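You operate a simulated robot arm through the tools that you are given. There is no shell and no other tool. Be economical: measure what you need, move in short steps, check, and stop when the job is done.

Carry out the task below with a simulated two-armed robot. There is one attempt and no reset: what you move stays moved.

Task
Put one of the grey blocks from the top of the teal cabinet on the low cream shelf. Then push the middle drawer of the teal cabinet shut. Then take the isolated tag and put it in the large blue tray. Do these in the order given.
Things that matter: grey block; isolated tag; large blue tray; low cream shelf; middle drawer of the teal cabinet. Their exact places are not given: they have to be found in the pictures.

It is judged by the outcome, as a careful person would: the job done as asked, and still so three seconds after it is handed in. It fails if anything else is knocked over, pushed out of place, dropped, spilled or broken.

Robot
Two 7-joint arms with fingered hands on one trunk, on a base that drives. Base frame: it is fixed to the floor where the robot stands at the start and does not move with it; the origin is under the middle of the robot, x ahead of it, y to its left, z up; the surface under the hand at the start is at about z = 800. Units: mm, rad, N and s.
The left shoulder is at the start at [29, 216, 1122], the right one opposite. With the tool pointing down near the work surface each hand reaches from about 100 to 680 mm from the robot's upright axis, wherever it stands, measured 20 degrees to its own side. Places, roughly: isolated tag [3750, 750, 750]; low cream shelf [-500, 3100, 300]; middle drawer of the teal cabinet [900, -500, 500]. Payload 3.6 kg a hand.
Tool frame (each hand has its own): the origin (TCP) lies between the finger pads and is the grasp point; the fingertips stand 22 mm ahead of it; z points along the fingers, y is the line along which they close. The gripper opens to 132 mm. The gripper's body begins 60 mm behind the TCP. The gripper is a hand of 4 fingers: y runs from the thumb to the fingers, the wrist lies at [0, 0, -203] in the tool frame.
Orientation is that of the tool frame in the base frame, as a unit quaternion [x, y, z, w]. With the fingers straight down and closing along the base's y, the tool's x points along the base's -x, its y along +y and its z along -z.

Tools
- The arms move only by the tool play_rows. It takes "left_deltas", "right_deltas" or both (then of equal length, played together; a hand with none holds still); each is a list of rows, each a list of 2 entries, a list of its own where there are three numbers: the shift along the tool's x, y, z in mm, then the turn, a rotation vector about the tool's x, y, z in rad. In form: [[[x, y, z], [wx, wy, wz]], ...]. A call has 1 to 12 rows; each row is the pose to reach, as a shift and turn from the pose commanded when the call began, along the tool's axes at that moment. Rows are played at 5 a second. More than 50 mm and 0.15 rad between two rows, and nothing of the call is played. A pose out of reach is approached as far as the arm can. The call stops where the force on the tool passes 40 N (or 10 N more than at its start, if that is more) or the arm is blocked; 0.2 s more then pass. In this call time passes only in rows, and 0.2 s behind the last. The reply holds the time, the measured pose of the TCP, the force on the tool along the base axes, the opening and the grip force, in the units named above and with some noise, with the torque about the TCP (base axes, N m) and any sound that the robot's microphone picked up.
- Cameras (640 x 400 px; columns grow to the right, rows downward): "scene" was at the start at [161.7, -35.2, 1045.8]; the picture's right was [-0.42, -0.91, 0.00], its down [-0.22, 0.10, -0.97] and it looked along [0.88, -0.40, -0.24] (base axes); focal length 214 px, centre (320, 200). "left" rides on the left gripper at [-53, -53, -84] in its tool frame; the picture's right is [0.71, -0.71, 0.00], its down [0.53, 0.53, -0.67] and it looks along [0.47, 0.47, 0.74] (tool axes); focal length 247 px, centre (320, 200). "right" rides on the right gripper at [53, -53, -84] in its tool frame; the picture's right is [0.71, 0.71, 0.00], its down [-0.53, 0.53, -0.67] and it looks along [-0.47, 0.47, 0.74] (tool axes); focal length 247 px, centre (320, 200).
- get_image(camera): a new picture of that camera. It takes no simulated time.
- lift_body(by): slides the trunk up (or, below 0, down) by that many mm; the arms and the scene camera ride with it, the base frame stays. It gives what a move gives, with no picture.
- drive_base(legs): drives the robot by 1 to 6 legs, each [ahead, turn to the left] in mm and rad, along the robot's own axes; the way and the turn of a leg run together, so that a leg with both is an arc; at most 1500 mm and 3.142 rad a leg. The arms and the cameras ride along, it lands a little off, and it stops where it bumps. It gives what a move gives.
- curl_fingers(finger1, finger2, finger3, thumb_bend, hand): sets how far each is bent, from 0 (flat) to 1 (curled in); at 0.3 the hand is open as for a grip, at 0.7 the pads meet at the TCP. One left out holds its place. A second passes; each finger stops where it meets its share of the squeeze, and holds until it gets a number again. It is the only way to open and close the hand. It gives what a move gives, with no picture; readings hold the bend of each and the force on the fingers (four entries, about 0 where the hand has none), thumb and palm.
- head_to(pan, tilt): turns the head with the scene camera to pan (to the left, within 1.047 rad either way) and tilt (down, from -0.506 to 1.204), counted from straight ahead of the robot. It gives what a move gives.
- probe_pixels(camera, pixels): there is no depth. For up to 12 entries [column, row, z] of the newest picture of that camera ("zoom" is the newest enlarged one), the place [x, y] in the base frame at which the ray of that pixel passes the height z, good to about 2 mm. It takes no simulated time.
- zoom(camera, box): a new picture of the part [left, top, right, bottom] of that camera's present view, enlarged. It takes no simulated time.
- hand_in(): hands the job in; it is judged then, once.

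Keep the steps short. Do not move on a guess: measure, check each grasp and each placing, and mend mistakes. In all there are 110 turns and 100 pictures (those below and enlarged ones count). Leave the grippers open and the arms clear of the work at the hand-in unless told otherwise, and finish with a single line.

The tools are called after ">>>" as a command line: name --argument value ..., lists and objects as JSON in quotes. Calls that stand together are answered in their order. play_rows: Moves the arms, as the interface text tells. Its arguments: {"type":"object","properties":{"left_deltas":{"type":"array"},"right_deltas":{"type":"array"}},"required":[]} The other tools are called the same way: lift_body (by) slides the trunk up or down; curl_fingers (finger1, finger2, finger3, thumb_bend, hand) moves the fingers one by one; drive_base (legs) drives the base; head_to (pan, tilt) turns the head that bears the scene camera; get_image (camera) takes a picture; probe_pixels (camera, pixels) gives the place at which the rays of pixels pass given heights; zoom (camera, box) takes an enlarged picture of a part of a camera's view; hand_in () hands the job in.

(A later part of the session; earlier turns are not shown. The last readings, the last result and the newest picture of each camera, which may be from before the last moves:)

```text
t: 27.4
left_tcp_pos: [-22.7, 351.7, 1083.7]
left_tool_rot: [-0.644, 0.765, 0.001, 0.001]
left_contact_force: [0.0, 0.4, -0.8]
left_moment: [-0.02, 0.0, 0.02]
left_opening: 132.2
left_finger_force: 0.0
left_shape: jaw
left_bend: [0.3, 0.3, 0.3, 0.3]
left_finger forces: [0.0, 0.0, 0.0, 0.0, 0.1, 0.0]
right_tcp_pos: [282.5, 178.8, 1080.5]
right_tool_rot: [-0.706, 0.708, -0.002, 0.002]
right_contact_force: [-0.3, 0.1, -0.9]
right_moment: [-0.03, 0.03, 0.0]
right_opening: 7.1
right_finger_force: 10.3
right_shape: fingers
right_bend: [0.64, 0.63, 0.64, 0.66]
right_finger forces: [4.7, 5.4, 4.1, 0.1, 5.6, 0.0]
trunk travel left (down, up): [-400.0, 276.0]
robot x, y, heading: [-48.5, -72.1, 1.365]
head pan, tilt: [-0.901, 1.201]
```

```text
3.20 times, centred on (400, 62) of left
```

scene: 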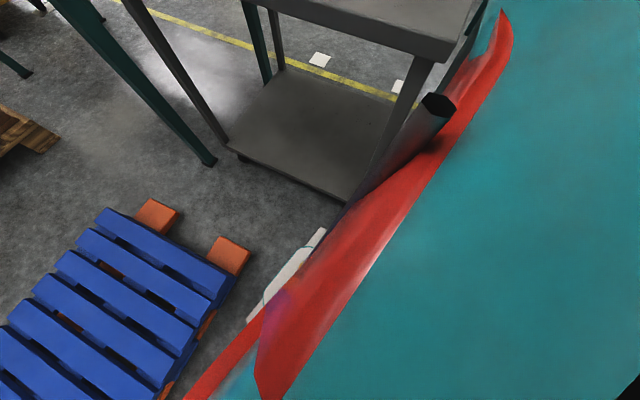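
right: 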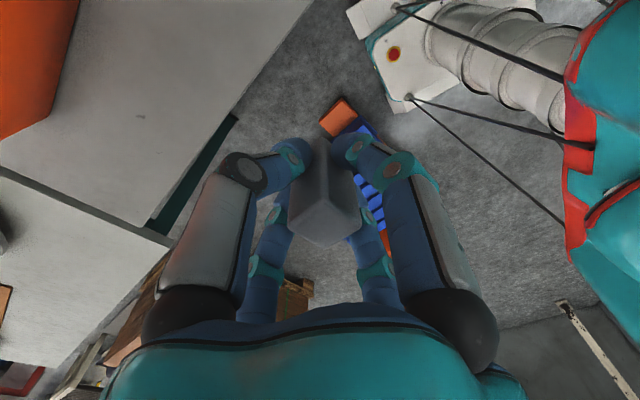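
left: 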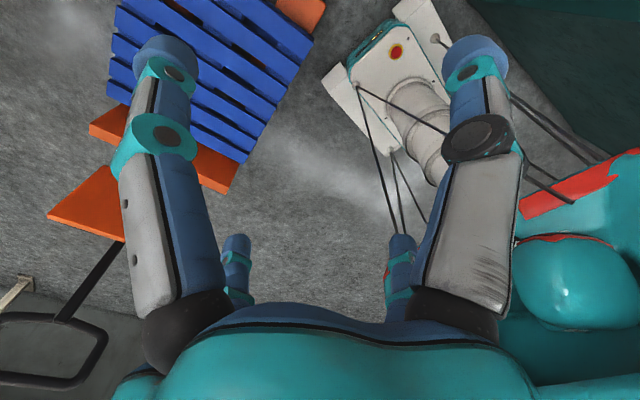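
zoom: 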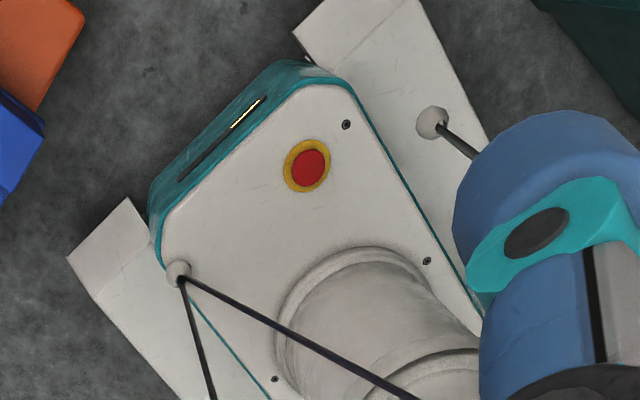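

>>> zoom --camera "scene" --box '[280, 0, 540, 260]'

```text
1.54 times, centred on (410, 130) of scene
```

zoom: 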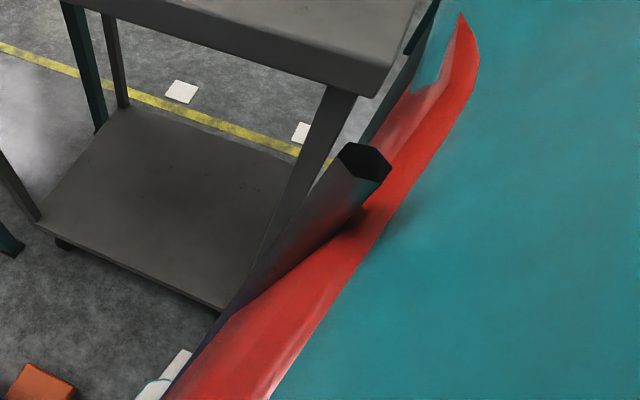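

The right elbow/skirt may be catching the furniture. I'll ease the turn back, raise the trunk, and try again in a small step.

>>> drive_base --legs '[[0, -0.1]]'

>>> lift_body --by 200

>>> drive_base --legs '[[0, 0.3]]'

```text
t: 28.4
left_tcp_pos: [19.9, 347.0, 1083.2]
left_tool_rot: [-0.604, 0.797, 0.001, 0.001]
left_contact_force: [0.7, -0.6, -0.4]
left_moment: [0.02, -0.02, 0.05]
left_opening: 132.1
left_finger_force: 0.0
left_shape: jaw
left_bend: [0.3, 0.3, 0.3, 0.3]
left_finger forces: [0.0, 0.0, 0.1, 0.0, 0.0, 0.0]
right_tcp_pos: [306.5, 144.7, 1080.0]
right_tool_rot: [-0.669, 0.743, -0.001, 0.001]
right_contact_force: [-0.3, 0.0, 0.6]
right_moment: [0.03, 0.0, -0.03]
right_opening: 7.5
right_finger_force: 10.3
right_shape: fingers
right_bend: [0.64, 0.63, 0.64, 0.66]
right_finger forces: [4.6, 5.4, 4.2, 0.0, 5.7, 0.0]
trunk travel left (down, up): [-400.0, 276.0]
robot x, y, heading: [-52.0, -74.4, 1.268]
head pan, tilt: [-0.901, 1.201]
```

```text
t: 30.5
left_tcp_pos: [21.4, 346.8, 1283.6]
left_tool_rot: [-0.604, 0.797, 0.0, 0.001]
left_contact_force: [-0.2, -0.6, -0.5]
left_moment: [0.01, 0.03, 0.0]
left_opening: 132.0
left_finger_force: 0.1
left_shape: jaw
left_bend: [0.3, 0.3, 0.3, 0.3]
left_finger forces: [0.1, 0.0, 0.0, 0.1, 0.0, 0.0]
right_tcp_pos: [307.0, 144.7, 1281.0]
right_tool_rot: [-0.669, 0.743, -0.002, 0.002]
right_contact_force: [-0.3, -0.4, -0.6]
right_moment: [-0.02, 0.05, 0.0]
right_opening: 7.3
right_finger_force: 10.3
right_shape: fingers
right_bend: [0.64, 0.63, 0.64, 0.66]
right_finger forces: [4.5, 5.4, 4.2, 0.0, 5.7, 0.1]
trunk travel left (down, up): [-600.0, 76.0]
robot x, y, heading: [-59.0, -73.4, 1.261]
head pan, tilt: [-0.901, 1.201]
```

```text
t: 31.9
left_tcp_pos: [-106.2, 349.3, 1284.3]
left_tool_rot: [0.716, -0.698, -0.001, -0.001]
left_contact_force: [0.5, 0.1, 0.5]
left_moment: [0.02, 0.0, 0.04]
left_opening: 132.0
left_finger_force: 0.0
left_shape: jaw
left_bend: [0.3, 0.3, 0.3, 0.3]
left_finger forces: [0.1, 0.0, 0.1, 0.0, 0.0, 0.1]
right_tcp_pos: [226.0, 239.9, 1282.1]
right_tool_rot: [0.772, -0.636, 0.002, -0.001]
right_contact_force: [-1.2, -0.6, -0.5]
right_moment: [-0.03, 0.01, -0.02]
right_opening: 7.1
right_finger_force: 10.1
right_shape: fingers
right_bend: [0.64, 0.63, 0.64, 0.66]
right_finger forces: [4.5, 5.2, 4.2, 0.0, 5.6, 0.0]
trunk travel left (down, up): [-600.0, 76.0]
robot x, y, heading: [-42.0, -70.2, 1.565]
head pan, tilt: [-0.901, 1.201]
```

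The turn went through with the trunk raised, so it was the arm. I'll back along a slant to gain room, then turn to face −x and look.

>>> drive_base --legs '[[0, -0.3], [-200, 0], [0, 1.87]]'

>>> head_to --pan -0.4 --tilt 0.45

>>> get_image --camera "scene"

```text
t: 37.2
left_tcp_pos: [-437.4, -2.6, 1284.3]
left_tool_rot: [0.922, -0.386, 0.0, -0.002]
left_contact_force: [-0.3, -0.3, 0.0]
left_moment: [0.02, -0.04, -0.01]
left_opening: 131.7
left_finger_force: 0.0
left_shape: jaw
left_bend: [0.3, 0.3, 0.3, 0.3]
left_finger forces: [0.1, 0.0, 0.0, 0.1, 0.1, 0.0]
right_tcp_pos: [-121.3, 147.3, 1283.4]
right_tool_rot: [0.952, -0.306, 0.002, -0.003]
right_contact_force: [-1.2, -0.5, -0.3]
right_moment: [0.03, -0.05, 0.01]
right_opening: 7.2
right_finger_force: 10.6
right_shape: fingers
right_bend: [0.64, 0.63, 0.64, 0.66]
right_finger forces: [4.5, 5.3, 4.3, 0.0, 5.6, 0.1]
trunk travel left (down, up): [-600.0, 76.0]
robot x, y, heading: [-68.5, -236.1, 2.351]
head pan, tilt: [-0.901, 1.201]
stopped in leg 3: the robot was blocked; the commanded pose is now the measured one
```

```text
t: 38.3
left_tcp_pos: [-434.0, 0.4, 1284.0]
left_tool_rot: [0.922, -0.388, -0.001, -0.001]
left_contact_force: [0.3, 0.0, 0.7]
left_moment: [0.01, 0.03, 0.0]
left_opening: 132.0
left_finger_force: 0.0
left_shape: jaw
left_bend: [0.3, 0.3, 0.3, 0.3]
left_finger forces: [0.1, 0.0, 0.0, 0.0, 0.0, 0.0]
right_tcp_pos: [-119.4, 150.0, 1283.4]
right_tool_rot: [0.952, -0.306, 0.001, -0.003]
right_contact_force: [-0.2, 1.5, -0.6]
right_moment: [-0.01, -0.05, -0.01]
right_opening: 7.5
right_finger_force: 9.9
right_shape: fingers
right_bend: [0.64, 0.63, 0.64, 0.66]
right_finger forces: [4.5, 5.3, 4.2, 0.0, 5.6, 0.0]
trunk travel left (down, up): [-600.0, 76.0]
robot x, y, heading: [-71.0, -238.4, 2.355]
head pan, tilt: [-0.4, 0.45]
```

```text
68 pictures are left
```

scene: 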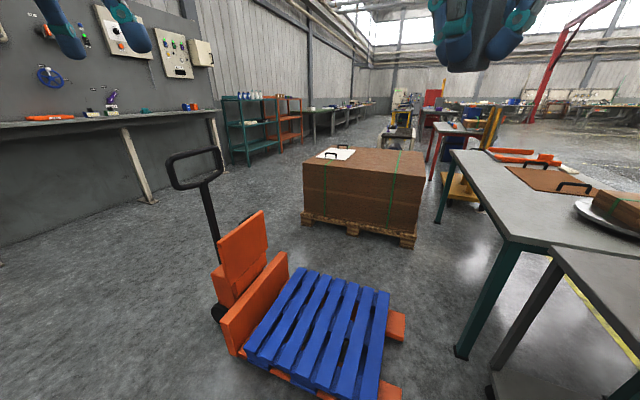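

Blocked once more. I'll look from both hand cameras around the base.

>>> get_image --camera "left"

>>> get_image --camera "right"

>>> head_to --pan 1.04 --tilt 0.9

>>> get_image --camera "scene"

```text
67 pictures are left
```

left: 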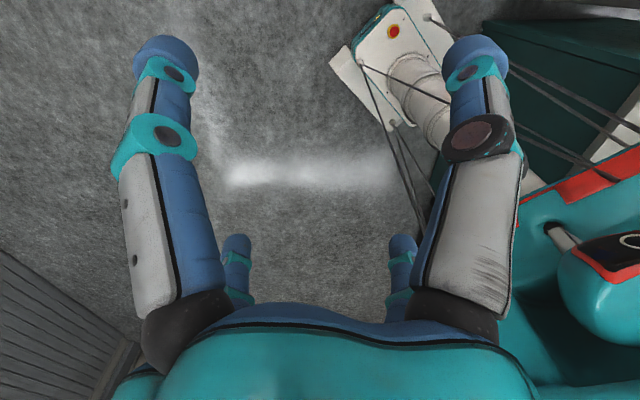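

```text
66 pictures are left
```

right: 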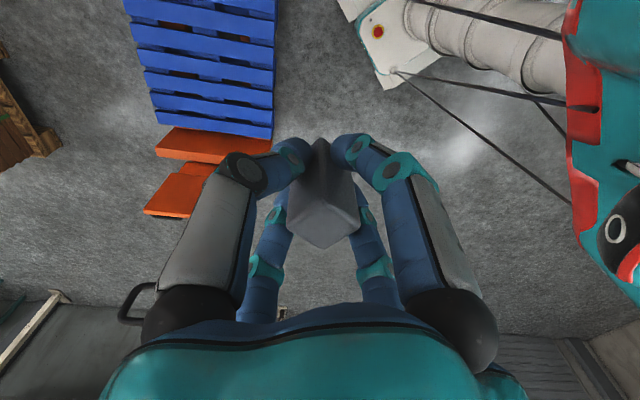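

```text
t: 39.9
left_tcp_pos: [-436.1, 1.4, 1285.1]
left_tool_rot: [0.922, -0.388, -0.001, 0.0]
left_contact_force: [-0.4, -0.4, -0.1]
left_moment: [0.01, -0.01, 0.02]
left_opening: 131.7
left_finger_force: 0.1
left_shape: jaw
left_bend: [0.3, 0.3, 0.3, 0.3]
left_finger forces: [0.1, 0.0, 0.0, 0.1, 0.0, 0.0]
right_tcp_pos: [-118.7, 149.6, 1283.4]
right_tool_rot: [0.952, -0.306, 0.001, -0.003]
right_contact_force: [0.8, 0.3, 0.4]
right_moment: [-0.01, 0.0, 0.02]
right_opening: 7.2
right_finger_force: 9.8
right_shape: fingers
right_bend: [0.64, 0.63, 0.64, 0.66]
right_finger forces: [4.4, 5.3, 4.3, 0.0, 5.7, 0.0]
trunk travel left (down, up): [-600.0, 76.0]
robot x, y, heading: [-68.9, -232.0, 2.351]
head pan, tilt: [1.04, 0.901]
```

```text
65 pictures are left
```

scene: 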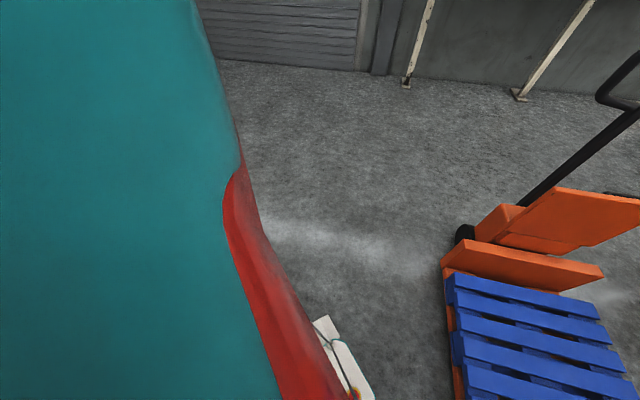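

The floor to the left is open; the base's rear touched the cabinet. I'll go forward 150 mm and finish the turn to face −x.

>>> drive_base --legs '[[150, 0], [0, 0.79]]'

>>> head_to --pan -0.6 --tilt 0.5

>>> get_image --camera "scene"

```text
t: 43.6
left_tcp_pos: [-599.0, -234.0, 1285.7]
left_tool_rot: [1.0, 0.005, -0.002, -0.002]
left_contact_force: [0.1, -0.9, -0.3]
left_moment: [0.04, 0.02, 0.01]
left_opening: 131.8
left_finger_force: 0.1
left_shape: jaw
left_bend: [0.3, 0.3, 0.3, 0.3]
left_finger forces: [0.0, 0.1, 0.0, 0.0, 0.0, 0.0]
right_tcp_pos: [-488.0, 96.4, 1283.7]
right_tool_rot: [0.996, 0.089, -0.001, -0.005]
right_contact_force: [0.1, 0.1, 0.1]
right_moment: [0.03, -0.01, 0.02]
right_opening: 6.9
right_finger_force: 10.5
right_shape: fingers
right_bend: [0.64, 0.64, 0.64, 0.66]
right_finger forces: [4.4, 5.4, 4.4, 0.0, 5.7, 0.1]
trunk travel left (down, up): [-600.0, 76.0]
robot x, y, heading: [-177.1, -94.0, -3.136]
head pan, tilt: [1.04, 0.901]
stopped in leg 2: the robot was blocked; the commanded pose is now the measured one
```

```text
t: 45.3
left_tcp_pos: [-598.7, -230.2, 1286.4]
left_tool_rot: [1.0, 0.003, -0.002, 0.0]
left_contact_force: [0.7, -0.2, 0.4]
left_moment: [-0.01, -0.02, 0.01]
left_opening: 132.0
left_finger_force: 0.0
left_shape: jaw
left_bend: [0.3, 0.3, 0.3, 0.3]
left_finger forces: [0.1, 0.1, 0.0, 0.1, 0.0, 0.0]
right_tcp_pos: [-489.2, 102.1, 1282.4]
right_tool_rot: [0.996, 0.089, 0.0, -0.003]
right_contact_force: [-0.6, -0.3, -0.3]
right_moment: [-0.01, 0.04, 0.02]
right_opening: 6.9
right_finger_force: 10.0
right_shape: fingers
right_bend: [0.64, 0.64, 0.64, 0.66]
right_finger forces: [4.3, 5.4, 4.4, 0.1, 5.8, 0.1]
trunk travel left (down, up): [-600.0, 76.0]
robot x, y, heading: [-176.5, -91.3, -3.14]
head pan, tilt: [-0.6, 0.499]
```

```text
64 pictures are left
```

scene: 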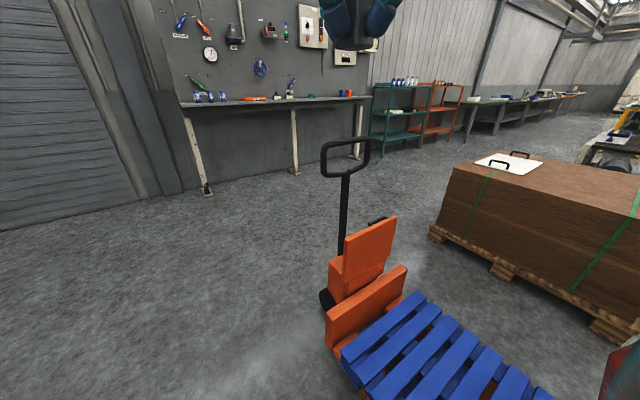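

>>> probe_pixels --camera "scene" --pixels '[[325, 300, 0], [328, 350, 0], [345, 170, 900], [430, 238, 0], [625, 345, 0], [207, 192, 0], [355, 158, 0], [375, 160, 0], [420, 130, 0], [340, 350, 130], [425, 140, 0], [465, 130, 0]]'

>>> head_to --pan -1.04 --tilt 0.35

>>> get_image --camera "scene"

```text
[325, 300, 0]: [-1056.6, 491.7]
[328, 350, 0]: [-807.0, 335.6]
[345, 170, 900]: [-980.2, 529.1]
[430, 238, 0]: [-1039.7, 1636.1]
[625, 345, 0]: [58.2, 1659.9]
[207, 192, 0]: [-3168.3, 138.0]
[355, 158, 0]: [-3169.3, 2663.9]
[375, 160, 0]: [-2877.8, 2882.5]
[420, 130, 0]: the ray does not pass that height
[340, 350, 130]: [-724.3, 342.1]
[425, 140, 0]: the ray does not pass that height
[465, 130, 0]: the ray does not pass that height
```

```text
t: 46.1
left_tcp_pos: [-599.9, -230.6, 1285.7]
left_tool_rot: [1.0, 0.003, -0.002, 0.0]
left_contact_force: [0.7, 0.0, -1.4]
left_moment: [-0.01, -0.02, -0.01]
left_opening: 132.0
left_finger_force: 0.0
left_shape: jaw
left_bend: [0.3, 0.3, 0.3, 0.3]
left_finger forces: [0.1, 0.1, 0.1, 0.0, 0.0, 0.0]
right_tcp_pos: [-487.1, 100.6, 1283.3]
right_tool_rot: [0.996, 0.089, 0.001, -0.002]
right_contact_force: [-0.8, 0.9, 0.1]
right_moment: [0.05, 0.02, -0.02]
right_opening: 7.3
right_finger_force: 10.0
right_shape: fingers
right_bend: [0.64, 0.64, 0.64, 0.66]
right_finger forces: [4.4, 5.4, 4.4, 0.0, 5.7, 0.1]
trunk travel left (down, up): [-600.0, 76.0]
robot x, y, heading: [-177.9, -96.0, -3.133]
head pan, tilt: [-1.04, 0.351]
```

```text
63 pictures are left
```

scene: 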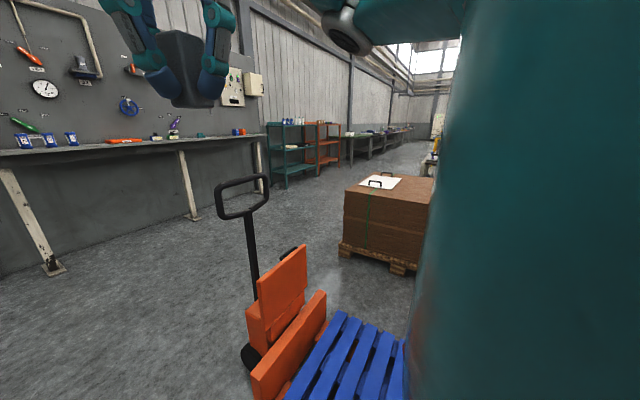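

The lane at x≈−1900 is clear (wall at −3170, jack to −1060, wooden stack to −1040). I'll drive to about x=−1880, turn to +y and go 1200 mm on.

>>> drive_base --legs '[[1500, 0], [200, 0], [0, -1.571], [1200, 0]]'

>>> head_to --pan -0.6 --tilt 0.35

>>> get_image --camera "scene"

```text
t: 57.2
left_tcp_pos: [-2227.8, 175.1, 1287.7]
left_tool_rot: [0.884, -0.467, -0.002, 0.001]
left_contact_force: [0.3, 0.6, -0.6]
left_moment: [0.0, 0.03, -0.02]
left_opening: 132.0
left_finger_force: 0.0
left_shape: jaw
left_bend: [0.3, 0.3, 0.3, 0.3]
left_finger forces: [0.1, 0.1, 0.0, 0.1, 0.1, 0.0]
right_tcp_pos: [-1889.9, 267.4, 1283.5]
right_tool_rot: [0.921, -0.391, 0.002, -0.002]
right_contact_force: [-0.2, -0.1, -0.4]
right_moment: [-0.01, 0.06, 0.0]
right_opening: 7.0
right_finger_force: 10.2
right_shape: fingers
right_bend: [0.64, 0.64, 0.64, 0.66]
right_finger forces: [4.3, 5.2, 4.4, 0.0, 5.8, 0.0]
trunk travel left (down, up): [-600.0, 76.0]
robot x, y, heading: [-1911.2, -123.8, 2.133]
head pan, tilt: [-1.04, 0.351]
stopped in leg 3: the robot was blocked; the commanded pose is now the measured one
```

```text
t: 58.1
left_tcp_pos: [-2231.3, 174.9, 1287.3]
left_tool_rot: [0.884, -0.467, -0.002, -0.001]
left_contact_force: [-0.4, 0.0, 0.9]
left_moment: [-0.01, -0.03, -0.01]
left_opening: 131.6
left_finger_force: 0.0
left_shape: jaw
left_bend: [0.3, 0.3, 0.3, 0.3]
left_finger forces: [0.0, 0.0, 0.1, 0.0, 0.0, 0.0]
right_tcp_pos: [-1893.2, 266.4, 1284.0]
right_tool_rot: [0.921, -0.39, 0.001, -0.003]
right_contact_force: [0.7, -0.3, -1.3]
right_moment: [-0.01, 0.0, -0.02]
right_opening: 6.6
right_finger_force: 10.1
right_shape: fingers
right_bend: [0.64, 0.64, 0.64, 0.66]
right_finger forces: [4.3, 5.2, 4.4, 0.1, 5.9, 0.0]
trunk travel left (down, up): [-600.0, 76.0]
robot x, y, heading: [-1913.1, -123.4, 2.133]
head pan, tilt: [-0.6, 0.351]
```

```text
62 pictures are left
```

scene: 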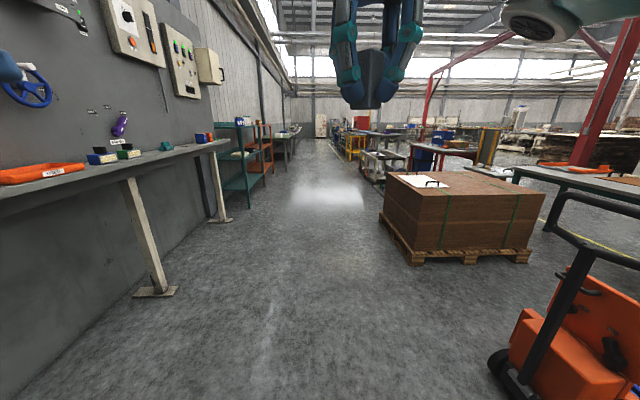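

>>> probe_pixels --camera "scene" --pixels '[[570, 195, 900], [570, 195, 1100], [545, 230, 900], [545, 230, 1050], [495, 365, 0], [510, 380, 0], [150, 292, 0], [225, 221, 0], [0, 195, 900], [410, 262, 0], [525, 262, 0], [445, 372, 300]]'

>>> get_image --camera "right"

>>> get_image --camera "left"

```text
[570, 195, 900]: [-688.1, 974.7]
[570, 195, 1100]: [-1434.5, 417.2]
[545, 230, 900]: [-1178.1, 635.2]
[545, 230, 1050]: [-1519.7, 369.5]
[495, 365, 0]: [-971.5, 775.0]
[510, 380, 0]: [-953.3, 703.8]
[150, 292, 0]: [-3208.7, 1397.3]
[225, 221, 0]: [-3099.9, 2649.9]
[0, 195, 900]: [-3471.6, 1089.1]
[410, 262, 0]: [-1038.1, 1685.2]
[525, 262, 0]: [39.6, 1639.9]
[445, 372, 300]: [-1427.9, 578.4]
```

```text
61 pictures are left
```

right: 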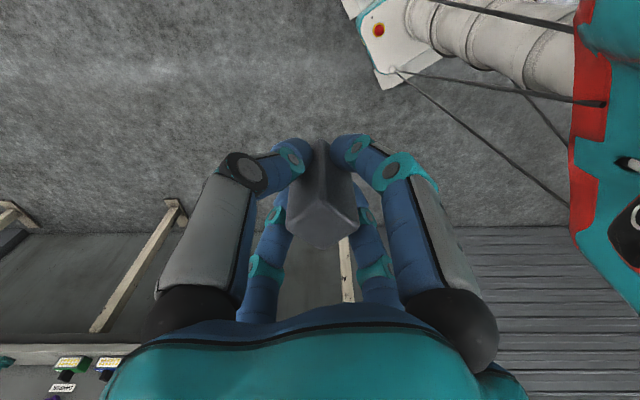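

```text
60 pictures are left
```

left: 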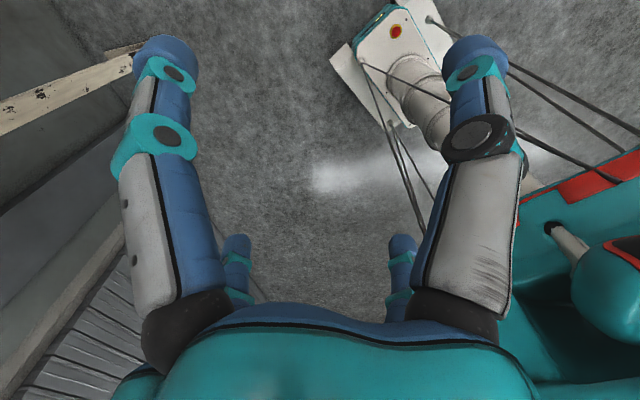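

Nothing is near the base, so I'll back 150 mm away from the jack handle side and retry the remaining turn.

>>> drive_base --legs '[[0, -0.56]]'

```text
t: 60.1
left_tcp_pos: [-2024.4, 298.7, 1286.5]
left_tool_rot: [0.723, -0.691, -0.001, -0.001]
left_contact_force: [-0.4, 0.0, -0.6]
left_moment: [0.03, -0.01, -0.04]
left_opening: 132.3
left_finger_force: 0.0
left_shape: jaw
left_bend: [0.3, 0.3, 0.3, 0.3]
left_finger forces: [0.0, 0.0, 0.1, 0.0, 0.0, 0.1]
right_tcp_pos: [-1689.2, 197.1, 1284.5]
right_tool_rot: [0.778, -0.628, 0.003, -0.002]
right_contact_force: [0.4, 0.2, -0.5]
right_moment: [-0.02, -0.04, -0.02]
right_opening: 6.9
right_finger_force: 10.0
right_shape: fingers
right_bend: [0.64, 0.64, 0.64, 0.66]
right_finger forces: [4.1, 5.2, 4.4, 0.0, 5.8, 0.0]
trunk travel left (down, up): [-600.0, 76.0]
robot x, y, heading: [-1939.7, -125.2, 1.583]
head pan, tilt: [-0.6, 0.351]
```

That worked; turns in smaller bites are fine. Now forward along +y in two legs, then look right.

>>> drive_base --legs '[[1500, 0], [700, 0]]'

>>> head_to --pan -0.7 --tilt 0.35

>>> get_image --camera "scene"

```text
t: 70.8
left_tcp_pos: [-2052.7, 2465.2, 1287.4]
left_tool_rot: [0.721, -0.693, -0.001, 0.0]
left_contact_force: [0.1, 0.0, 0.2]
left_moment: [-0.01, -0.01, -0.01]
left_opening: 132.0
left_finger_force: 0.1
left_shape: jaw
left_bend: [0.3, 0.3, 0.3, 0.3]
left_finger forces: [0.0, 0.0, 0.1, 0.1, 0.0, 0.1]
right_tcp_pos: [-1717.1, 2364.7, 1285.8]
right_tool_rot: [0.778, -0.629, 0.001, -0.002]
right_contact_force: [-0.3, -0.3, -0.4]
right_moment: [0.01, 0.01, -0.02]
right_opening: 6.4
right_finger_force: 9.4
right_shape: fingers
right_bend: [0.64, 0.64, 0.64, 0.66]
right_finger forces: [4.1, 5.2, 4.3, 0.0, 5.8, 0.0]
trunk travel left (down, up): [-600.0, 76.0]
robot x, y, heading: [-1970.3, 2043.9, 1.579]
head pan, tilt: [-0.6, 0.351]
```

```text
t: 71.5
left_tcp_pos: [-2052.5, 2465.4, 1288.6]
left_tool_rot: [0.721, -0.693, -0.002, -0.002]
left_contact_force: [0.3, 0.0, -0.5]
left_moment: [0.0, -0.02, 0.01]
left_opening: 132.2
left_finger_force: 0.1
left_shape: jaw
left_bend: [0.3, 0.3, 0.3, 0.3]
left_finger forces: [0.1, 0.0, 0.0, 0.0, 0.0, 0.1]
right_tcp_pos: [-1716.5, 2364.4, 1285.9]
right_tool_rot: [0.778, -0.629, 0.003, -0.002]
right_contact_force: [0.6, -0.9, -0.8]
right_moment: [0.0, 0.05, 0.0]
right_opening: 7.1
right_finger_force: 9.7
right_shape: fingers
right_bend: [0.64, 0.64, 0.64, 0.66]
right_finger forces: [4.1, 5.2, 4.3, 0.1, 5.9, 0.1]
trunk travel left (down, up): [-600.0, 76.0]
robot x, y, heading: [-1970.3, 2045.1, 1.575]
head pan, tilt: [-0.7, 0.351]
```

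```text
59 pictures are left
```

scene: 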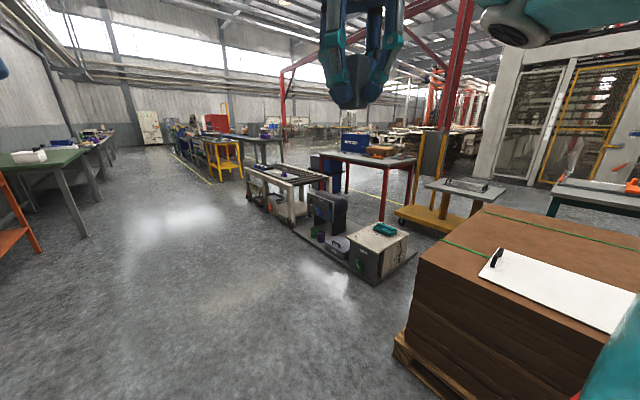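

Something cream-coloured at (378,240) lies in the right direction. I'll zoom in.

>>> zoom --camera "scene" --box '[240, 140, 480, 290]'

>>> probe_pixels --camera "scene" --pixels '[[378, 285, 30], [418, 253, 30], [293, 233, 30], [350, 250, 300], [378, 252, 300], [408, 232, 300], [375, 225, 300], [398, 375, 0], [490, 208, 650], [420, 260, 600]]'

```text
2.67 times, centred on (360, 215) of scene
```

zoom: 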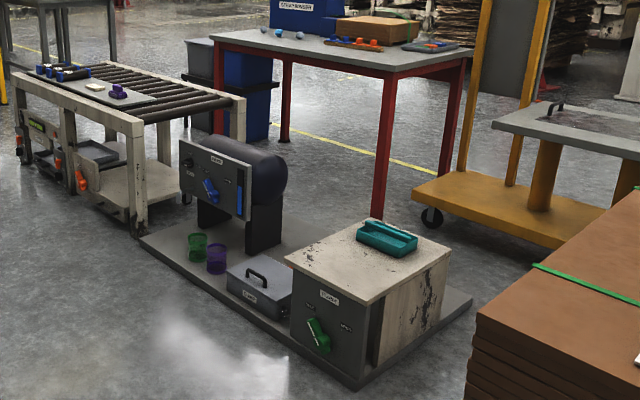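

```text
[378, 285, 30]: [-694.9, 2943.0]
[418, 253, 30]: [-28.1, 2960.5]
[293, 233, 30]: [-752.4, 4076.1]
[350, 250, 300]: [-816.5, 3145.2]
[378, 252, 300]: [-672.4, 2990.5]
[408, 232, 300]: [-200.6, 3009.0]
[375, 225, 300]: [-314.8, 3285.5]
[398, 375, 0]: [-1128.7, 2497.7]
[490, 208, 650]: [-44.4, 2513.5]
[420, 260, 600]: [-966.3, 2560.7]
```

The low cream top with a teal tray on it is at about x −670..−200, y 2990..3290. I'll drive level with it, turn east in bites, and look.

>>> drive_base --legs '[[1080, 0], [0, -0.6], [0, -0.6], [0, -0.37]]'

>>> head_to --pan 0 --tilt 0.5

>>> get_image --camera "scene"

```text
t: 79.7
left_tcp_pos: [-1684.1, 3434.8, 1289.4]
left_tool_rot: [-0.34, 0.941, 0.002, 0.003]
left_contact_force: [0.6, -0.5, -0.3]
left_moment: [0.03, 0.0, -0.01]
left_opening: 131.8
left_finger_force: 0.0
left_shape: jaw
left_bend: [0.3, 0.3, 0.3, 0.3]
left_finger forces: [0.0, 0.0, 0.0, 0.0, 0.0, 0.1]
right_tcp_pos: [-1562.1, 3109.0, 1285.4]
right_tool_rot: [-0.417, 0.909, -0.002, 0.001]
right_contact_force: [0.0, 0.0, 0.2]
right_moment: [0.03, 0.04, 0.02]
right_opening: 6.4
right_finger_force: 9.8
right_shape: fingers
right_bend: [0.64, 0.64, 0.64, 0.66]
right_finger forces: [4.0, 5.1, 4.4, 0.0, 5.9, 0.1]
trunk travel left (down, up): [-600.0, 76.0]
robot x, y, heading: [-1999.4, 3144.2, 0.633]
head pan, tilt: [-0.7, 0.351]
stopped in leg 3: the robot was blocked; the commanded pose is now the measured one
```

```text
t: 80.8
left_tcp_pos: [-1685.3, 3438.9, 1289.2]
left_tool_rot: [-0.34, 0.94, 0.001, 0.002]
left_contact_force: [-0.6, 0.2, 0.5]
left_moment: [0.04, -0.01, 0.0]
left_opening: 132.0
left_finger_force: 0.1
left_shape: jaw
left_bend: [0.3, 0.3, 0.3, 0.3]
left_finger forces: [0.0, 0.0, 0.0, 0.0, 0.0, 0.0]
right_tcp_pos: [-1564.2, 3110.3, 1285.6]
right_tool_rot: [-0.417, 0.909, -0.003, 0.003]
right_contact_force: [-0.2, 0.0, -0.3]
right_moment: [-0.02, 0.0, 0.01]
right_opening: 6.4
right_finger_force: 9.5
right_shape: fingers
right_bend: [0.64, 0.64, 0.64, 0.66]
right_finger forces: [4.1, 5.2, 4.3, 0.0, 5.9, 0.0]
trunk travel left (down, up): [-600.0, 76.0]
robot x, y, heading: [-1997.7, 3141.1, 0.635]
head pan, tilt: [0.0, 0.499]
```

```text
57 pictures are left
```

scene: 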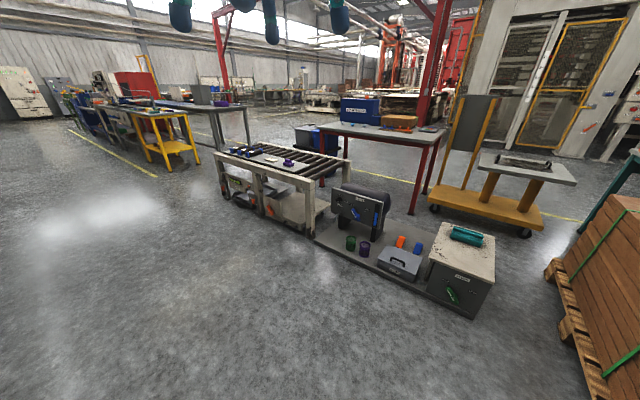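

>>> drive_base --legs '[[0, -0.6]]'

>>> drive_base --legs '[[600, 0]]'

>>> head_to --pan 0 --tilt 0.8

>>> get_image --camera "scene"

```text
t: 82.9
left_tcp_pos: [-1571.3, 3208.0, 1289.0]
left_tool_rot: [-0.044, 0.999, 0.0, 0.001]
left_contact_force: [0.1, -0.6, -0.7]
left_moment: [-0.04, 0.0, 0.03]
left_opening: 131.8
left_finger_force: 0.1
left_shape: jaw
left_bend: [0.3, 0.3, 0.3, 0.3]
left_finger forces: [0.0, 0.0, 0.0, 0.1, 0.1, 0.0]
right_tcp_pos: [-1658.9, 2869.2, 1285.3]
right_tool_rot: [-0.126, 0.992, -0.004, 0.001]
right_contact_force: [0.3, -0.4, -0.1]
right_moment: [0.03, 0.06, 0.01]
right_opening: 6.6
right_finger_force: 9.7
right_shape: fingers
right_bend: [0.65, 0.64, 0.65, 0.66]
right_finger forces: [4.0, 5.0, 4.4, 0.0, 5.8, 0.0]
trunk travel left (down, up): [-600.0, 76.0]
robot x, y, heading: [-1998.7, 3171.1, 0.03]
head pan, tilt: [0.0, 0.499]
```

```text
t: 86.3
left_tcp_pos: [-968.0, 3225.2, 1289.7]
left_tool_rot: [-0.042, 0.999, 0.001, 0.003]
left_contact_force: [0.3, -0.3, -0.5]
left_moment: [-0.02, -0.01, -0.03]
left_opening: 132.0
left_finger_force: 0.0
left_shape: jaw
left_bend: [0.3, 0.3, 0.3, 0.3]
left_finger forces: [0.0, 0.0, 0.0, 0.0, 0.0, 0.0]
right_tcp_pos: [-1056.0, 2884.8, 1285.8]
right_tool_rot: [-0.125, 0.992, -0.003, 0.002]
right_contact_force: [0.5, 0.4, -0.8]
right_moment: [0.02, 0.01, 0.0]
right_opening: 6.5
right_finger_force: 9.4
right_shape: fingers
right_bend: [0.65, 0.64, 0.65, 0.66]
right_finger forces: [3.8, 4.9, 4.3, 0.0, 5.8, 0.1]
trunk travel left (down, up): [-600.0, 76.0]
robot x, y, heading: [-1391.1, 3188.0, 0.026]
head pan, tilt: [0.0, 0.499]
```

```text
t: 87.1
left_tcp_pos: [-968.2, 3225.3, 1289.5]
left_tool_rot: [-0.042, 0.999, 0.0, 0.002]
left_contact_force: [-0.3, 0.0, 0.2]
left_moment: [0.01, 0.03, 0.01]
left_opening: 132.0
left_finger_force: 0.1
left_shape: jaw
left_bend: [0.3, 0.3, 0.3, 0.3]
left_finger forces: [0.1, 0.0, 0.0, 0.0, 0.0, 0.1]
right_tcp_pos: [-1056.6, 2885.8, 1287.8]
right_tool_rot: [-0.126, 0.992, -0.003, 0.001]
right_contact_force: [-0.5, 0.1, 0.0]
right_moment: [-0.02, 0.01, 0.03]
right_opening: 6.4
right_finger_force: 9.4
right_shape: fingers
right_bend: [0.65, 0.64, 0.65, 0.66]
right_finger forces: [3.9, 5.0, 4.3, 0.1, 5.8, 0.1]
trunk travel left (down, up): [-600.0, 76.0]
robot x, y, heading: [-1393.8, 3192.3, 0.033]
head pan, tilt: [0.0, 0.799]
```

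```text
56 pictures are left
```

scene: 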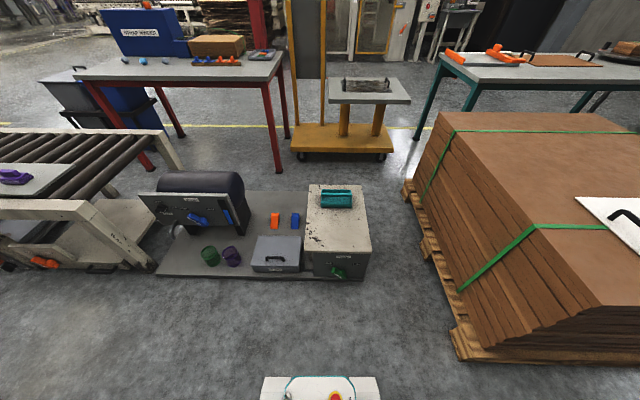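

>>> zoom --camera "scene" --box '[260, 170, 420, 290]'

>>> probe_pixels --camera "scene" --pixels '[[304, 246, 300], [371, 250, 300], [363, 186, 300], [309, 184, 300], [371, 250, 350], [371, 250, 400], [313, 277, 40], [362, 279, 40], [363, 186, 350], [404, 186, 150]]'

```text
3.33 times, centred on (340, 230) of scene
```

zoom: 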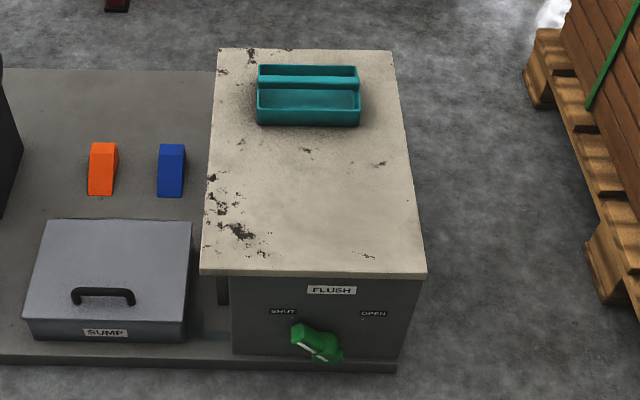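

```text
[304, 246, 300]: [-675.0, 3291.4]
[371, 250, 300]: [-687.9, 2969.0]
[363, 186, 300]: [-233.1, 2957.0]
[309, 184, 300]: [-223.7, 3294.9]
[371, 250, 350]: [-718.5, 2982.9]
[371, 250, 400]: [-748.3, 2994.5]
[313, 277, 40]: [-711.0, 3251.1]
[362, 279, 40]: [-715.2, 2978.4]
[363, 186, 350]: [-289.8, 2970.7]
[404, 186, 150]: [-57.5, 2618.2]
```

The cream top is at z≈300 (x −680..−230, y 2970..3290), with its western half free. I'll drive 335 mm closer and lower the trunk partway.

>>> drive_base --legs '[[335, 0]]'

>>> lift_body --by -350

>>> lift_body --by -200

>>> get_image --camera "scene"

```text
t: 89.3
left_tcp_pos: [-634.8, 3235.7, 1291.4]
left_tool_rot: [-0.043, 0.999, 0.0, 0.002]
left_contact_force: [-0.3, -0.3, 0.6]
left_moment: [-0.03, 0.01, -0.01]
left_opening: 132.2
left_finger_force: 0.1
left_shape: jaw
left_bend: [0.3, 0.3, 0.3, 0.3]
left_finger forces: [0.0, 0.0, 0.0, 0.0, 0.1, 0.0]
right_tcp_pos: [-722.5, 2895.6, 1285.9]
right_tool_rot: [-0.126, 0.992, -0.003, 0.001]
right_contact_force: [0.0, -0.4, -0.1]
right_moment: [-0.02, 0.01, 0.0]
right_opening: 6.3
right_finger_force: 9.8
right_shape: fingers
right_bend: [0.65, 0.64, 0.65, 0.66]
right_finger forces: [3.9, 5.0, 4.4, 0.0, 5.9, 0.0]
trunk travel left (down, up): [-600.0, 76.0]
robot x, y, heading: [-1063.1, 3192.8, 0.024]
head pan, tilt: [0.0, 0.799]
```

```text
t: 92.7
left_tcp_pos: [-634.6, 3236.2, 941.4]
left_tool_rot: [-0.043, 0.999, 0.0, 0.002]
left_contact_force: [0.5, 0.6, -0.2]
left_moment: [-0.03, 0.0, 0.02]
left_opening: 131.9
left_finger_force: 0.1
left_shape: jaw
left_bend: [0.3, 0.3, 0.3, 0.3]
left_finger forces: [0.0, 0.0, 0.0, 0.1, 0.0, 0.1]
right_tcp_pos: [-723.0, 2895.8, 937.6]
right_tool_rot: [-0.127, 0.992, -0.003, 0.001]
right_contact_force: [0.0, 0.4, -1.1]
right_moment: [0.02, 0.02, 0.02]
right_opening: 6.3
right_finger_force: 9.8
right_shape: fingers
right_bend: [0.65, 0.64, 0.65, 0.66]
right_finger forces: [4.0, 5.0, 4.2, 0.1, 5.8, 0.0]
trunk travel left (down, up): [-250.0, 426.0]
robot x, y, heading: [-1057.2, 3196.3, 0.028]
head pan, tilt: [0.0, 0.799]
```

```text
t: 94.9
left_tcp_pos: [-635.2, 3235.1, 742.1]
left_tool_rot: [-0.043, 0.999, 0.0, 0.004]
left_contact_force: [-0.2, 0.6, -1.0]
left_moment: [-0.02, -0.04, 0.01]
left_opening: 131.9
left_finger_force: 0.0
left_shape: jaw
left_bend: [0.3, 0.3, 0.3, 0.3]
left_finger forces: [0.0, 0.0, 0.1, 0.1, 0.0, 0.0]
right_tcp_pos: [-722.4, 2896.3, 738.5]
right_tool_rot: [-0.126, 0.992, -0.003, 0.001]
right_contact_force: [0.0, -0.8, -0.2]
right_moment: [-0.01, -0.02, 0.01]
right_opening: 6.4
right_finger_force: 9.5
right_shape: fingers
right_bend: [0.65, 0.64, 0.65, 0.66]
right_finger forces: [3.8, 5.0, 4.3, 0.1, 5.7, 0.1]
trunk travel left (down, up): [-50.0, 626.0]
robot x, y, heading: [-1055.2, 3200.4, 0.03]
head pan, tilt: [0.0, 0.799]
```

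```text
54 pictures are left
```

scene: 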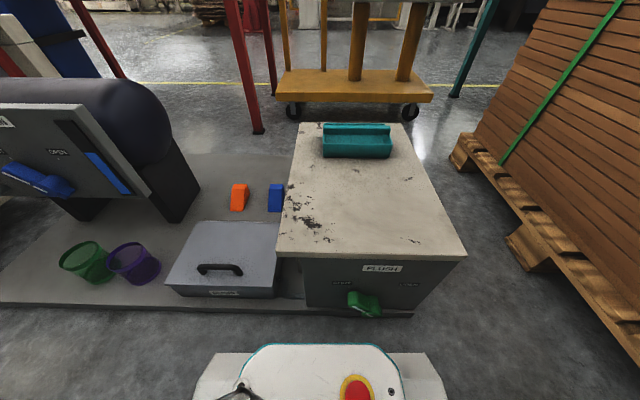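

>>> probe_pixels --camera "scene" --pixels '[[278, 252, 300], [466, 256, 300], [406, 124, 300], [300, 123, 300], [278, 252, 330], [466, 256, 330], [324, 155, 300], [392, 158, 300], [395, 215, 300]]'

```text
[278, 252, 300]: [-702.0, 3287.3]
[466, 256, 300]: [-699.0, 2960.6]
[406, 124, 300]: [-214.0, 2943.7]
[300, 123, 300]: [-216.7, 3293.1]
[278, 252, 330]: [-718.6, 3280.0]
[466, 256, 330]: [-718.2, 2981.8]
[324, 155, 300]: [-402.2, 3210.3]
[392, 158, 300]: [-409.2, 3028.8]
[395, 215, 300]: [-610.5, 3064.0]
```

Top is at z≈310. I'll carry the block to about (−590, 3060), ending some 50 mm above the top.

>>> play_rows --right_deltas '[[[-28, 21, 28], [0, 0, 0]], [[-56, 42, 56], [0, 0, 0]], [[-84, 63, 84], [0, 0, 0]], [[-112, 84, 112], [0, 0, 0]], [[-140, 105, 140], [0, 0, 0]], [[-168, 126, 168], [0, 0, 0]], [[-168, 126, 213], [0, 0, 0]], [[-168, 126, 258], [0, 0, 0]], [[-168, 126, 300], [0, 0, 0]], [[-168, 126, 335], [0, 0, 0]]]'

>>> get_image --camera "scene"

>>> get_image --camera "right"

```text
t: 97.1
left_tcp_pos: [-635.1, 3236.1, 741.1]
left_tool_rot: [-0.043, 0.999, 0.0, 0.003]
left_contact_force: [-0.2, 0.2, -0.3]
left_moment: [0.0, -0.02, 0.01]
left_opening: 132.3
left_finger_force: 0.1
left_shape: jaw
left_bend: [0.3, 0.3, 0.3, 0.3]
left_finger forces: [0.1, 0.0, 0.1, 0.0, 0.0, 0.1]
right_tcp_pos: [-592.2, 3056.3, 400.5]
right_tool_rot: [-0.126, 0.992, -0.004, 0.001]
right_contact_force: [0.2, 0.5, -0.2]
right_moment: [0.01, -0.02, 0.02]
right_opening: 6.0
right_finger_force: 8.9
right_shape: fingers
right_bend: [0.65, 0.64, 0.65, 0.66]
right_finger forces: [3.9, 4.8, 4.2, 0.0, 5.3, 0.0]
trunk travel left (down, up): [-50.0, 626.0]
robot x, y, heading: [-1060.1, 3201.1, 0.028]
head pan, tilt: [0.0, 0.799]
```

```text
53 pictures are left
```

scene: 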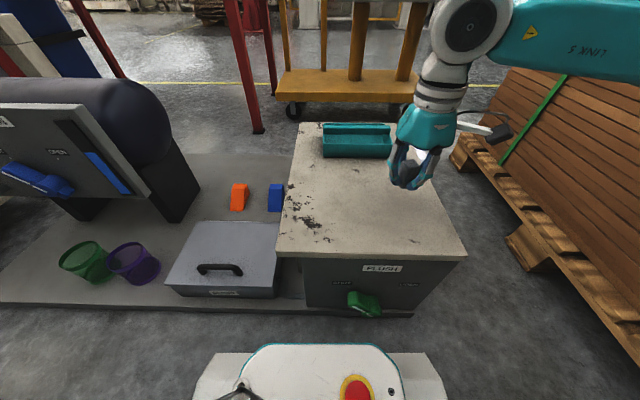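

```text
52 pictures are left
```

right: 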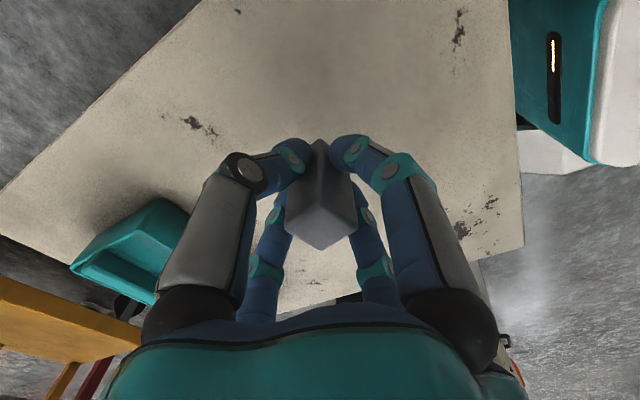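

Over the free cream area. I'll descend in small steps until contact.

>>> play_rows --right_deltas '[[[0, 0, 20], [0, 0, 0]], [[0, 0, 35], [0, 0, 0]], [[0, 0, 45], [0, 0, 0]]]'

>>> play_rows --right_deltas '[[[0, 0, 4], [0, 0, 0]], [[0, 0, 8], [0, 0, 0]]]'

```text
t: 97.9
left_tcp_pos: [-635.6, 3235.0, 741.7]
left_tool_rot: [-0.043, 0.999, 0.0, 0.003]
left_contact_force: [0.3, 0.2, -0.2]
left_moment: [0.01, -0.02, 0.01]
left_opening: 132.1
left_finger_force: 0.0
left_shape: jaw
left_bend: [0.3, 0.3, 0.3, 0.3]
left_finger forces: [0.0, 0.0, 0.0, 0.0, 0.1, 0.0]
right_tcp_pos: [-590.7, 3057.4, 355.2]
right_tool_rot: [-0.125, 0.992, -0.003, 0.001]
right_contact_force: [-0.5, 0.0, 0.5]
right_moment: [-0.02, -0.01, 0.01]
right_opening: 6.3
right_finger_force: 9.2
right_shape: fingers
right_bend: [0.65, 0.64, 0.65, 0.66]
right_finger forces: [3.9, 4.8, 4.2, 0.1, 5.3, 0.1]
trunk travel left (down, up): [-50.0, 626.0]
robot x, y, heading: [-1060.9, 3198.8, 0.023]
head pan, tilt: [0.0, 0.799]
```

```text
t: 98.5
left_tcp_pos: [-636.0, 3236.6, 741.9]
left_tool_rot: [-0.042, 0.999, 0.001, 0.004]
left_contact_force: [0.4, 0.7, 0.6]
left_moment: [0.02, -0.02, 0.01]
left_opening: 132.2
left_finger_force: 0.1
left_shape: jaw
left_bend: [0.3, 0.3, 0.3, 0.3]
left_finger forces: [0.0, 0.0, 0.0, 0.1, 0.1, 0.1]
right_tcp_pos: [-589.6, 3057.7, 351.9]
right_tool_rot: [-0.126, 0.992, -0.004, 0.003]
right_contact_force: [-2.7, -4.2, 18.5]
right_moment: [-0.06, 0.05, 0.02]
right_opening: 6.3
right_finger_force: 13.5
right_shape: fingers
right_bend: [0.64, 0.64, 0.65, 0.66]
right_finger forces: [6.5, 6.7, 5.3, 0.0, 8.1, 0.0]
trunk travel left (down, up): [-50.0, 626.0]
robot x, y, heading: [-1057.8, 3198.9, 0.03]
head pan, tilt: [0.0, 0.799]
```

Contact (18 N) at TCP z≈352. I'll relieve 3 mm, then open fingers 1/3 first and then the pinch pair.

>>> play_rows --right_deltas '[[[0, 0, -4], [0, 0, 0]]]'

>>> curl_fingers --hand "right" --finger1 0.5 --finger2 0.5 --finger3 0.5 --thumb_bend 0.5

>>> get_image --camera "right"

```text
t: 98.9
left_tcp_pos: [-634.5, 3235.1, 741.2]
left_tool_rot: [-0.042, 0.999, 0.0, 0.003]
left_contact_force: [-0.3, -0.6, -0.3]
left_moment: [-0.06, 0.0, 0.03]
left_opening: 132.0
left_finger_force: 0.0
left_shape: jaw
left_bend: [0.3, 0.3, 0.3, 0.3]
left_finger forces: [0.1, 0.0, 0.1, 0.0, 0.0, 0.0]
right_tcp_pos: [-591.2, 3058.4, 352.7]
right_tool_rot: [-0.126, 0.992, -0.004, 0.001]
right_contact_force: [2.2, -1.0, 5.0]
right_moment: [0.01, -0.06, 0.03]
right_opening: 6.2
right_finger_force: 11.2
right_shape: fingers
right_bend: [0.64, 0.64, 0.64, 0.66]
right_finger forces: [4.5, 5.9, 5.1, 0.0, 6.5, 0.0]
trunk travel left (down, up): [-50.0, 626.0]
robot x, y, heading: [-1057.5, 3197.3, 0.03]
head pan, tilt: [0.0, 0.799]
```

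```text
t: 99.9
left_tcp_pos: [-634.3, 3235.7, 741.1]
left_tool_rot: [-0.042, 0.999, 0.001, 0.003]
left_contact_force: [0.3, 0.9, 0.4]
left_moment: [0.01, 0.0, 0.0]
left_opening: 132.0
left_finger_force: 0.0
left_shape: jaw
left_bend: [0.3, 0.3, 0.3, 0.3]
left_finger forces: [0.1, 0.0, 0.0, 0.0, 0.0, 0.1]
right_tcp_pos: [-590.7, 3057.7, 352.6]
right_tool_rot: [-0.126, 0.992, -0.004, 0.002]
right_contact_force: [-0.4, 0.7, 0.1]
right_moment: [0.0, 0.01, 0.01]
right_opening: 40.3
right_finger_force: 0.0
right_shape: fingers
right_bend: [0.5, 0.5, 0.5, 0.5]
right_finger forces: [0.1, 0.0, 0.0, 0.0, 0.0, 0.0]
trunk travel left (down, up): [-50.0, 626.0]
robot x, y, heading: [-1059.4, 3199.1, 0.03]
head pan, tilt: [0.0, 0.799]
```

```text
51 pictures are left
```

right: 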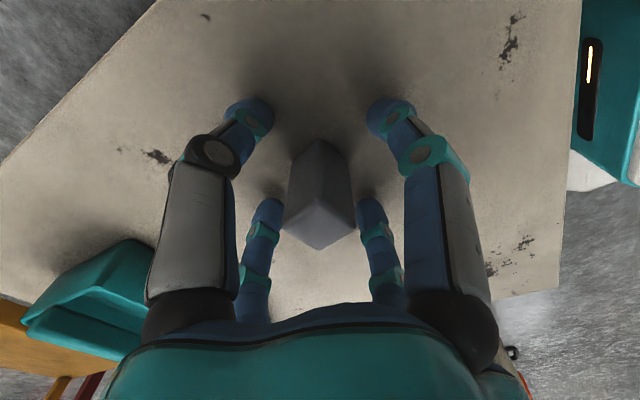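

Released and standing. I'll rise straight up, retrace the arm, and check.

>>> play_rows --right_deltas '[[[0, 0, -20], [0, 0, 0]], [[0, 0, -50], [0, 0, 0]], [[0, 0, -95], [0, 0, 0]], [[0, 0, -140], [0, 0, 0]], [[0, 0, -185], [0, 0, 0]], [[28, -21, -215], [0, 0, 0]], [[56, -42, -245], [0, 0, 0]], [[84, -63, -275], [0, 0, 0]], [[112, -84, -305], [0, 0, 0]], [[140, -105, -335], [0, 0, 0]], [[168, -126, -365], [0, 0, 0]], [[168, -126, -386], [0, 0, 0]]]'

>>> get_image --camera "scene"

```text
t: 102.5
left_tcp_pos: [-634.6, 3236.9, 741.4]
left_tool_rot: [-0.043, 0.999, -0.001, 0.002]
left_contact_force: [0.1, -0.5, 0.2]
left_moment: [-0.02, 0.01, 0.01]
left_opening: 132.0
left_finger_force: 0.1
left_shape: jaw
left_bend: [0.3, 0.3, 0.3, 0.3]
left_finger forces: [0.0, 0.0, 0.1, 0.1, 0.0, 0.0]
right_tcp_pos: [-724.2, 2894.0, 739.0]
right_tool_rot: [-0.126, 0.992, -0.003, 0.001]
right_contact_force: [-0.5, 0.7, 0.7]
right_moment: [0.01, -0.01, -0.01]
right_opening: 40.5
right_finger_force: 0.1
right_shape: fingers
right_bend: [0.5, 0.5, 0.5, 0.5]
right_finger forces: [0.0, 0.0, 0.0, 0.0, 0.0, 0.0]
trunk travel left (down, up): [-50.0, 626.0]
robot x, y, heading: [-1054.1, 3201.4, 0.029]
head pan, tilt: [0.0, 0.799]
```

```text
50 pictures are left
```

scene: 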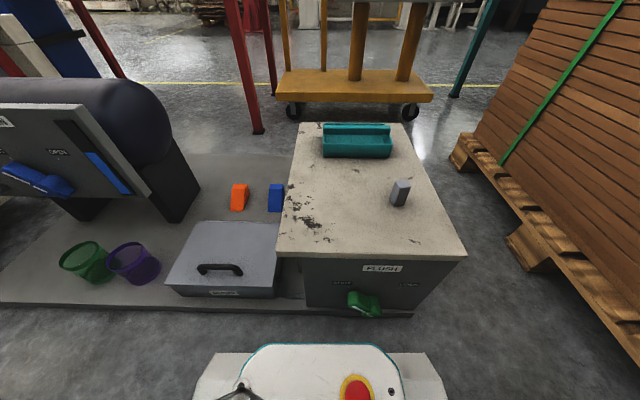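

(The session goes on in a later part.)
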